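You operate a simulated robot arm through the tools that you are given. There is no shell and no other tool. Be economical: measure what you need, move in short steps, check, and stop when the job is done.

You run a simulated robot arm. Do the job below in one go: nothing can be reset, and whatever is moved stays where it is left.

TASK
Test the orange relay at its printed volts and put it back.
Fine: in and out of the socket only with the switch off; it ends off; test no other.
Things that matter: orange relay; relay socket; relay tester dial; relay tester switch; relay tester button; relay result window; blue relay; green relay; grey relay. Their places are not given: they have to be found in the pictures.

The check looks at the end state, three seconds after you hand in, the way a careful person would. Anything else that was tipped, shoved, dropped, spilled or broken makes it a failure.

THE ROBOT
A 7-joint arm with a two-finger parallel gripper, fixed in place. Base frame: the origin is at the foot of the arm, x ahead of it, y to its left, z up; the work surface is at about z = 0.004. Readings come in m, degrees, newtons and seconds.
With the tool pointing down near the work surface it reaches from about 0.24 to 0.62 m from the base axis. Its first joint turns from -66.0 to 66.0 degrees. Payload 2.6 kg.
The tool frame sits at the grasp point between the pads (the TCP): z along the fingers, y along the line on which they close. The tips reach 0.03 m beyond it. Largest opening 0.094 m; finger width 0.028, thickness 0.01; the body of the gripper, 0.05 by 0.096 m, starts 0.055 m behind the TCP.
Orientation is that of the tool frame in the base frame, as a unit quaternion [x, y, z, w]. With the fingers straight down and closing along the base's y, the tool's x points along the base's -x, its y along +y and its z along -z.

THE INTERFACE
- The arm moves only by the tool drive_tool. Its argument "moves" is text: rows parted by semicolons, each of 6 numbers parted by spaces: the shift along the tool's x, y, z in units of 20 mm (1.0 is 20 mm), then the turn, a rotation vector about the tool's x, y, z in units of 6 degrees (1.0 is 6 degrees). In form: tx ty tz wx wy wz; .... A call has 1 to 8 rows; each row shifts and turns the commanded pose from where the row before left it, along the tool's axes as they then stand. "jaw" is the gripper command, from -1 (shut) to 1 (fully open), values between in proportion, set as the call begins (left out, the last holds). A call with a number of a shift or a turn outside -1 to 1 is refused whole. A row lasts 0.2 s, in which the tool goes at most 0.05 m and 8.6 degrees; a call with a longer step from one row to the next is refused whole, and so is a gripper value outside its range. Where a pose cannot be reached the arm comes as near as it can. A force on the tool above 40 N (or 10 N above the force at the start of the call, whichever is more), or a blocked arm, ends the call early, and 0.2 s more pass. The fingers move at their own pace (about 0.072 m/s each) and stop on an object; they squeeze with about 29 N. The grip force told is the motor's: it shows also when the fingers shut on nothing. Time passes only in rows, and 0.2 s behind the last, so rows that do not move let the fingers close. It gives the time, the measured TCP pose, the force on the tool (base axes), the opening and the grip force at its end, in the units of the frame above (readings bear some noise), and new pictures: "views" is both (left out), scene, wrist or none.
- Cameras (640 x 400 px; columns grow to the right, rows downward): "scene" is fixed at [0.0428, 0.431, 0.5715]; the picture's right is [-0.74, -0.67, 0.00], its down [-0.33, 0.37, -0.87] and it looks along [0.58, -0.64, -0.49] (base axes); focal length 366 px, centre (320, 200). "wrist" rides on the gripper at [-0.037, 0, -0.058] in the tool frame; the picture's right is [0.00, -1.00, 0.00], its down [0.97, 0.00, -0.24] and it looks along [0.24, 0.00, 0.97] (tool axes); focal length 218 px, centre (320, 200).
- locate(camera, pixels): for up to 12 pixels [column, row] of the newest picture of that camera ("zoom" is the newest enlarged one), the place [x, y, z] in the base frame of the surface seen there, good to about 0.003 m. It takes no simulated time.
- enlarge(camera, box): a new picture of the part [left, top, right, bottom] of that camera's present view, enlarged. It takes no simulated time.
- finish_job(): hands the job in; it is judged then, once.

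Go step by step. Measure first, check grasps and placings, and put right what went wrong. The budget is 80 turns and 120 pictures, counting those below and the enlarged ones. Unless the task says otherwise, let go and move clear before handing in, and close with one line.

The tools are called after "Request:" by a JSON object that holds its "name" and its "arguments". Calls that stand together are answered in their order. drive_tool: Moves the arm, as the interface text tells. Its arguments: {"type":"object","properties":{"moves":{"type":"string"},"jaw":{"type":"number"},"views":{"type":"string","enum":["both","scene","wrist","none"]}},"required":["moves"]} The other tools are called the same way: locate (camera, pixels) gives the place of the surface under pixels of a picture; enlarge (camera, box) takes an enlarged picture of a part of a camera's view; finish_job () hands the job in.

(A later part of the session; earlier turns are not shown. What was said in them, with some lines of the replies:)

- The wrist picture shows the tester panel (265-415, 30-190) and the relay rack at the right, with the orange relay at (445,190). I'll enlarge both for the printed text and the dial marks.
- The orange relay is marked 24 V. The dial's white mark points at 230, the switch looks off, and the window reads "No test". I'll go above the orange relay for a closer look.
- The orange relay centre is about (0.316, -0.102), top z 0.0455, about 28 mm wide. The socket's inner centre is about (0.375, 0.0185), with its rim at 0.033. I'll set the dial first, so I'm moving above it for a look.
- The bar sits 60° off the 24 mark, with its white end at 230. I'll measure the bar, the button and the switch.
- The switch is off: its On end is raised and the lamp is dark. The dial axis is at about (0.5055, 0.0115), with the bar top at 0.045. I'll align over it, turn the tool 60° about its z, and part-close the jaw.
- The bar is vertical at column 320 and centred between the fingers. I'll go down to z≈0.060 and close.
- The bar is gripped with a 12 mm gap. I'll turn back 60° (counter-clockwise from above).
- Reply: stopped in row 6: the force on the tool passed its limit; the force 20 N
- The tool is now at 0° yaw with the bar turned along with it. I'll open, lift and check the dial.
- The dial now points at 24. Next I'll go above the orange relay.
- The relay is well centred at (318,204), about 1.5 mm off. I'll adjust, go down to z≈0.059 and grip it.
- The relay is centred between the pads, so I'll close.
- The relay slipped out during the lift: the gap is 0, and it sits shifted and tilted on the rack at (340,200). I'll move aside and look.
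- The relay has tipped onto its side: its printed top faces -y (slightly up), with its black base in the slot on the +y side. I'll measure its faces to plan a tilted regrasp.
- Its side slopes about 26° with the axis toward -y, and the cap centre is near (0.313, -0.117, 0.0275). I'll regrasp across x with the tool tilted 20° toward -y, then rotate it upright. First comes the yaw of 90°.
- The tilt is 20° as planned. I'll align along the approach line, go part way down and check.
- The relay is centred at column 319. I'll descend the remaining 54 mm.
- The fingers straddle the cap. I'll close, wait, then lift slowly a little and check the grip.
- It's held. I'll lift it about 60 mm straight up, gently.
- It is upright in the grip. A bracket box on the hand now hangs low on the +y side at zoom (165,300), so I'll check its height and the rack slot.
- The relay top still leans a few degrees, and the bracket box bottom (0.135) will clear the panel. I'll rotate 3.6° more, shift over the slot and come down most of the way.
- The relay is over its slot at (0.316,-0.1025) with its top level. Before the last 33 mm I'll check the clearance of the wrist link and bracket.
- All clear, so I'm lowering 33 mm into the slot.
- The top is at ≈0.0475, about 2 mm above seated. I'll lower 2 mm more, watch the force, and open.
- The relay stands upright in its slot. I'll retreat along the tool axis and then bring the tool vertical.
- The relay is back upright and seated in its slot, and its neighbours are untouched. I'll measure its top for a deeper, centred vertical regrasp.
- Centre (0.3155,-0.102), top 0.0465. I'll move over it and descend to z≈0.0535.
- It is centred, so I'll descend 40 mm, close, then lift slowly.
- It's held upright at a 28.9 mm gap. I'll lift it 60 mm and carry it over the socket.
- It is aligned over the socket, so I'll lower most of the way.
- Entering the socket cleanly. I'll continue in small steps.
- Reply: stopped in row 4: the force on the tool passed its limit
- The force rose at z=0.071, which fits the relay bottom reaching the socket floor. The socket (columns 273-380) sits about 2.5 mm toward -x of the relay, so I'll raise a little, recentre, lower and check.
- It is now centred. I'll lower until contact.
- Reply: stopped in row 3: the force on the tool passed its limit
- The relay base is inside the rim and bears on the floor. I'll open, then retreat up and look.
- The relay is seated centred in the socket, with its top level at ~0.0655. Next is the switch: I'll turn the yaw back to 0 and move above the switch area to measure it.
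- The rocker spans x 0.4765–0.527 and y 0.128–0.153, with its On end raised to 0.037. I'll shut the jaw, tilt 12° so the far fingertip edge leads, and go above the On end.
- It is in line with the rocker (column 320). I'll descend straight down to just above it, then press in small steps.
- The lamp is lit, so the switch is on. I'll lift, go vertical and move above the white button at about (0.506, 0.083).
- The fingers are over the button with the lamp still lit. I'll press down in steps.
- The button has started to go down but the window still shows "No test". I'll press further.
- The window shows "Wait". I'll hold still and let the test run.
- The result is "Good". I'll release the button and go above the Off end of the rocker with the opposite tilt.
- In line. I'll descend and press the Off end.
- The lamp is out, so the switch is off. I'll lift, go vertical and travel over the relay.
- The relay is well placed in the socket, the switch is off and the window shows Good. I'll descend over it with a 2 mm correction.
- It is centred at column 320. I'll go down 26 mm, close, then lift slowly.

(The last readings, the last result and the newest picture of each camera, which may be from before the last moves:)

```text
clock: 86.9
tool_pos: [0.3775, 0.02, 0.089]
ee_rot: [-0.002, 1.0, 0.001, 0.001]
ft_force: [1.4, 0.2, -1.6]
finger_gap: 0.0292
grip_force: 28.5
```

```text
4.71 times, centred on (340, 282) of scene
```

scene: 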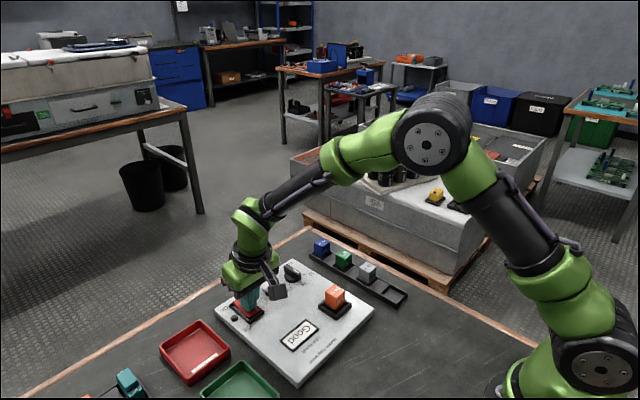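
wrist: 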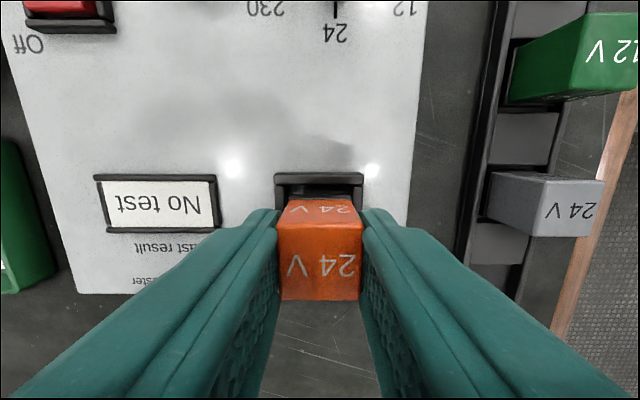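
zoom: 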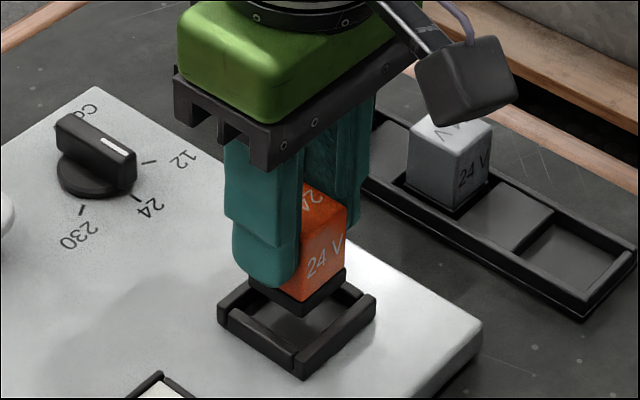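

It's held upright; the window reset as the relay came out, with the switch off throughout. I'll lift and carry it back over its rack slot.

Request:
{"name": "drive_tool", "arguments": {"moves": "0 0 -0.4 0 0 0;0 0 -0.6 0 0 0;0 0 -0.6 0 0 0;0 0 -0.5 0 0 0;0 0 0 0 0 0", "views": "none"}}

Request:
{"name": "drive_tool", "arguments": {"moves": "0.3 -0.6 0 0 0 0;0.42 -0.8 0 0 0 0;0.45 -0.9 0 0 0 0;0.45 -0.9 0 0 0 0;0.45 -0.9 0 0 0 0;0.45 -0.9 0 0 0 0;0.4 -0.7 0 0 0 0;0.2 -0.37 0 0 0 0", "views": "none"}}

Request:
{"name": "drive_tool", "arguments": {"moves": "0 0 0.6 0 0 0;0 0 0.8 0 0 0;0 0 0.4 0 0 0;0 0 0 0 0 0", "views": "wrist"}}

Request:
{"name": "enlarge", "arguments": {"camera": "scene", "box": [340, 230, 440, 315]}}

Request:
{"name": "enlarge", "arguments": {"camera": "wrist", "box": [240, 100, 400, 310]}}

```text
clock: 88.1
tool_pos: [0.3773, 0.0189, 0.1324]
ee_rot: [-0.001, 1.0, 0.002, 0.001]
ft_force: [0.2, 0.2, -0.2]
finger_gap: 0.0291
grip_force: 29.1
```

```text
clock: 89.9
tool_pos: [0.3157, -0.1039, 0.1296]
ee_rot: [-0.002, 1.0, 0.001, 0.001]
ft_force: [0.0, 0.7, -1.3]
finger_gap: 0.029
grip_force: 29.6
```

```text
clock: 90.9
tool_pos: [0.3146, -0.1021, 0.0947]
ee_rot: [-0.001, 1.0, 0.001, 0.0]
ft_force: [-0.6, -0.7, -0.6]
finger_gap: 0.0291
grip_force: 28.7
```

wrist: 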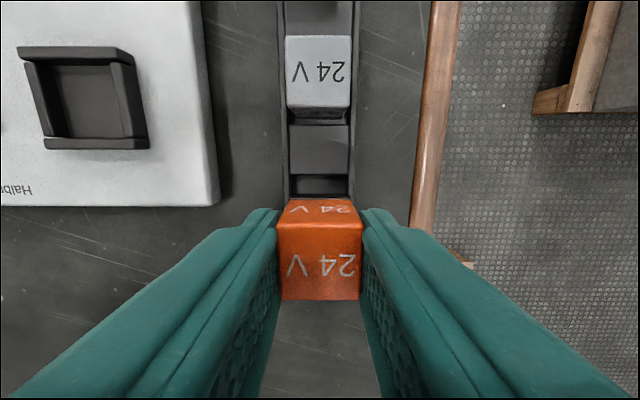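

```text
4.71 times, centred on (390, 272) of scene
```

zoom: 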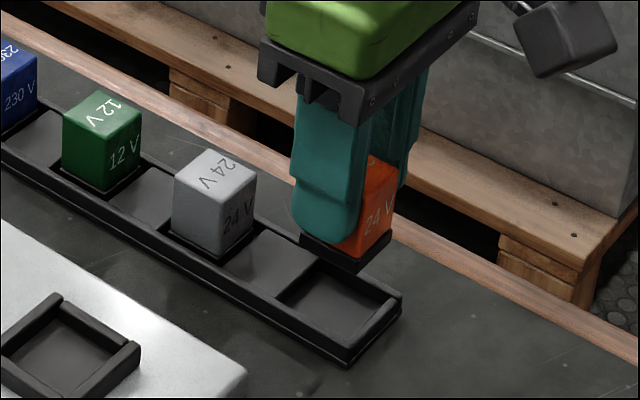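

```text
1.90 times, centred on (320, 205) of wrist
```

zoom: 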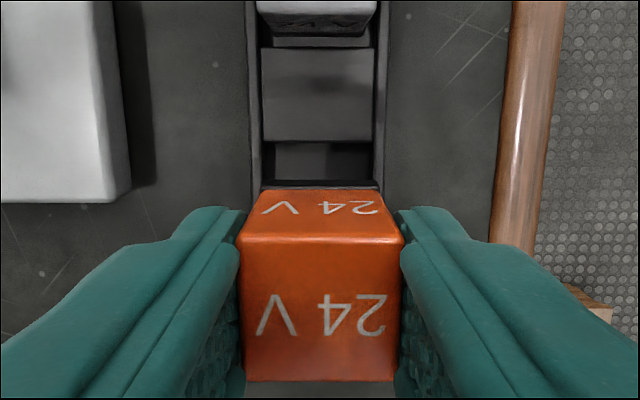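

It is aligned over the slot. I'll lower in steps.

Request:
{"name": "drive_tool", "arguments": {"moves": "0 0.03 0.6 0 0 0;0 0 0.6 0 0 0;0 0 0.5 0 0 0;0 0 0.25 0 0 0;0 0 0 0 0 0", "views": "none"}}

Request:
{"name": "drive_tool", "arguments": {"moves": "0 0 0.07 0 0 0;0 0 0.07 0 0 0;0 0 0 0 0 0", "views": "wrist"}}

Request:
{"name": "enlarge", "arguments": {"camera": "scene", "box": [340, 230, 440, 315]}}

```text
clock: 92.1
tool_pos: [0.3155, -0.1013, 0.0542]
ee_rot: [-0.001, 1.0, 0.003, 0.001]
ft_force: [-0.1, -0.3, -0.2]
finger_gap: 0.0288
grip_force: 28.3
```

```text
clock: 92.9
tool_pos: [0.3156, -0.1021, 0.0533]
ee_rot: [-0.001, 1.0, 0.002, 0.001]
ft_force: [-1.6, 0.5, 5.6]
finger_gap: 0.0291
grip_force: 28.7
```

wrist: 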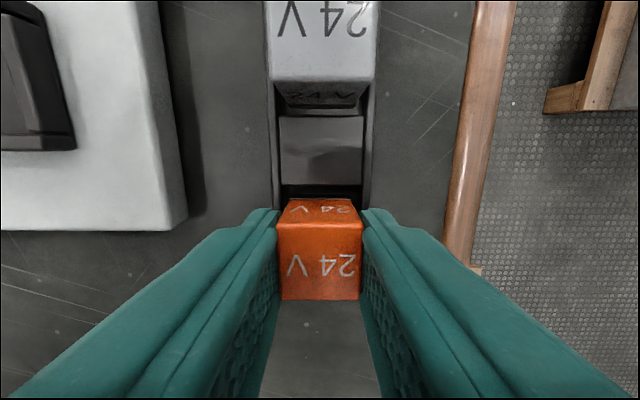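

```text
4.71 times, centred on (390, 272) of scene
```

zoom: 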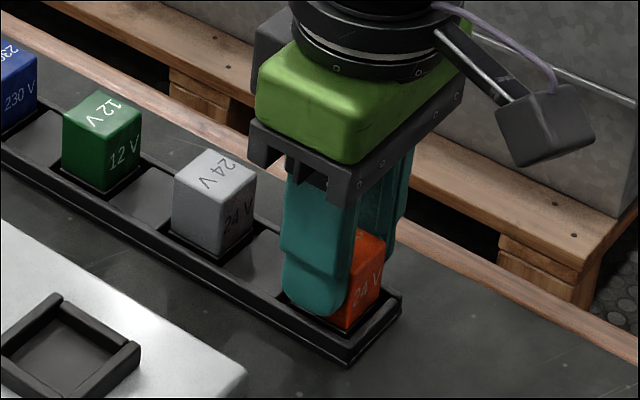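

Upward force of 5.6 N at z=0.053 means the relay is seated. I'll open, rise clear and check.

Request:
{"name": "drive_tool", "arguments": {"moves": "0 0 -0.03 0 0 0;0 0 0 0 0 0;0 0 0 0 0 0;0 0 0 0 0 0", "jaw": 0.1, "views": "none"}}

Request:
{"name": "drive_tool", "arguments": {"moves": "0 0 -0.5 0 0 0;0 0 -0.9 0 0 0;0 0 -1 0 0 0;0 0 -1 0 0 0;0 0 -1 0 0 0;0 0 -1 0 0 0;0 0 -1 0 0 0;0 0 0 0 0 0", "views": "both"}}

Request:
{"name": "enlarge", "arguments": {"camera": "scene", "box": [210, 230, 420, 360]}}

Request:
{"name": "enlarge", "arguments": {"camera": "scene", "box": [340, 240, 420, 310]}}

```text
clock: 93.9
tool_pos: [0.3156, -0.1012, 0.0535]
ee_rot: [0.0, 1.0, 0.002, 0.001]
ft_force: [-0.7, 0.3, -0.5]
finger_gap: 0.0517
grip_force: 0.0
```

```text
clock: 95.7
tool_pos: [0.3161, -0.1021, 0.1807]
ee_rot: [-0.001, 1.0, 0.001, 0.001]
ft_force: [-0.4, -0.2, 0.1]
finger_gap: 0.0518
grip_force: 0.0
```

scene: 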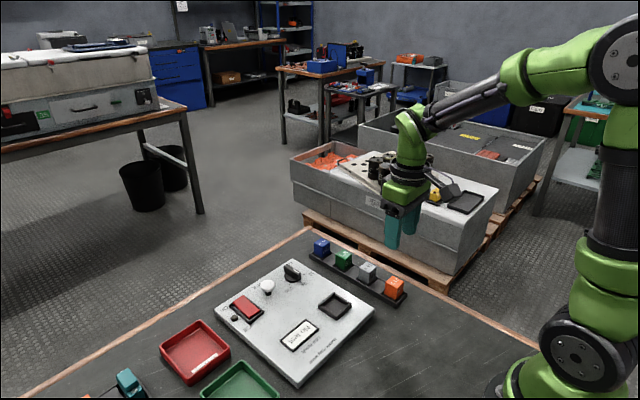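
wrist: 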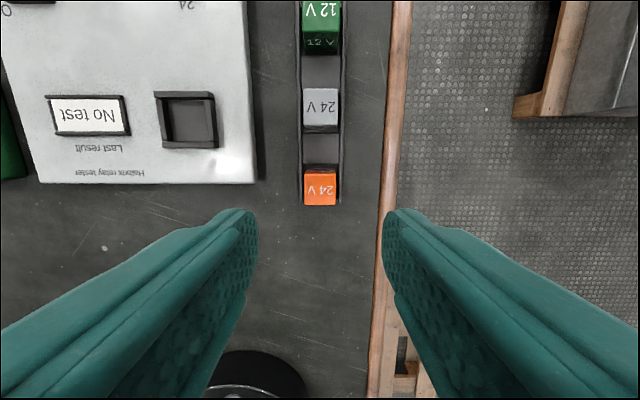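

```text
3.05 times, centred on (315, 295) of scene
```

zoom: 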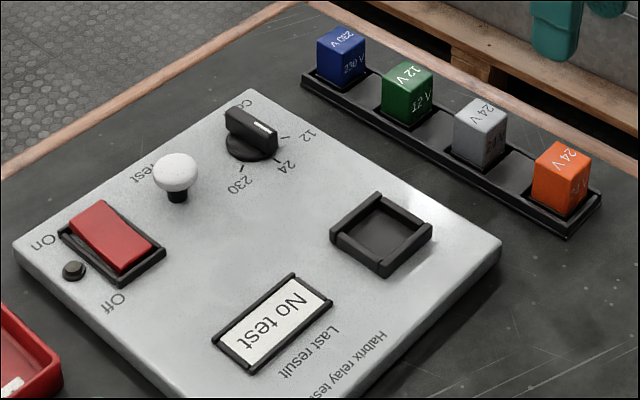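

```text
5.71 times, centred on (380, 275) of scene
```

zoom: 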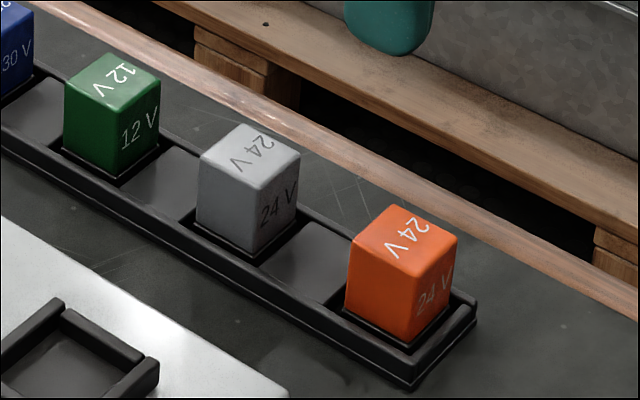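

The orange relay stands in its own slot, the switch is off with the lamp dark, the other relays haven't moved, and the arm is clear. I'm handing in.

Request:
{"name": "finish_job", "arguments": {}}

```text
The job is handed in.
```

I tested the orange relay at its printed 24 V and it read "Good". It is back in its rack slot and the switch is off. On the first pick-up it slipped and tipped over in the rack, so I stood it upright and gripped it again before testing. The result window went back to "No test" once I took the relay out. I tested no other relay.
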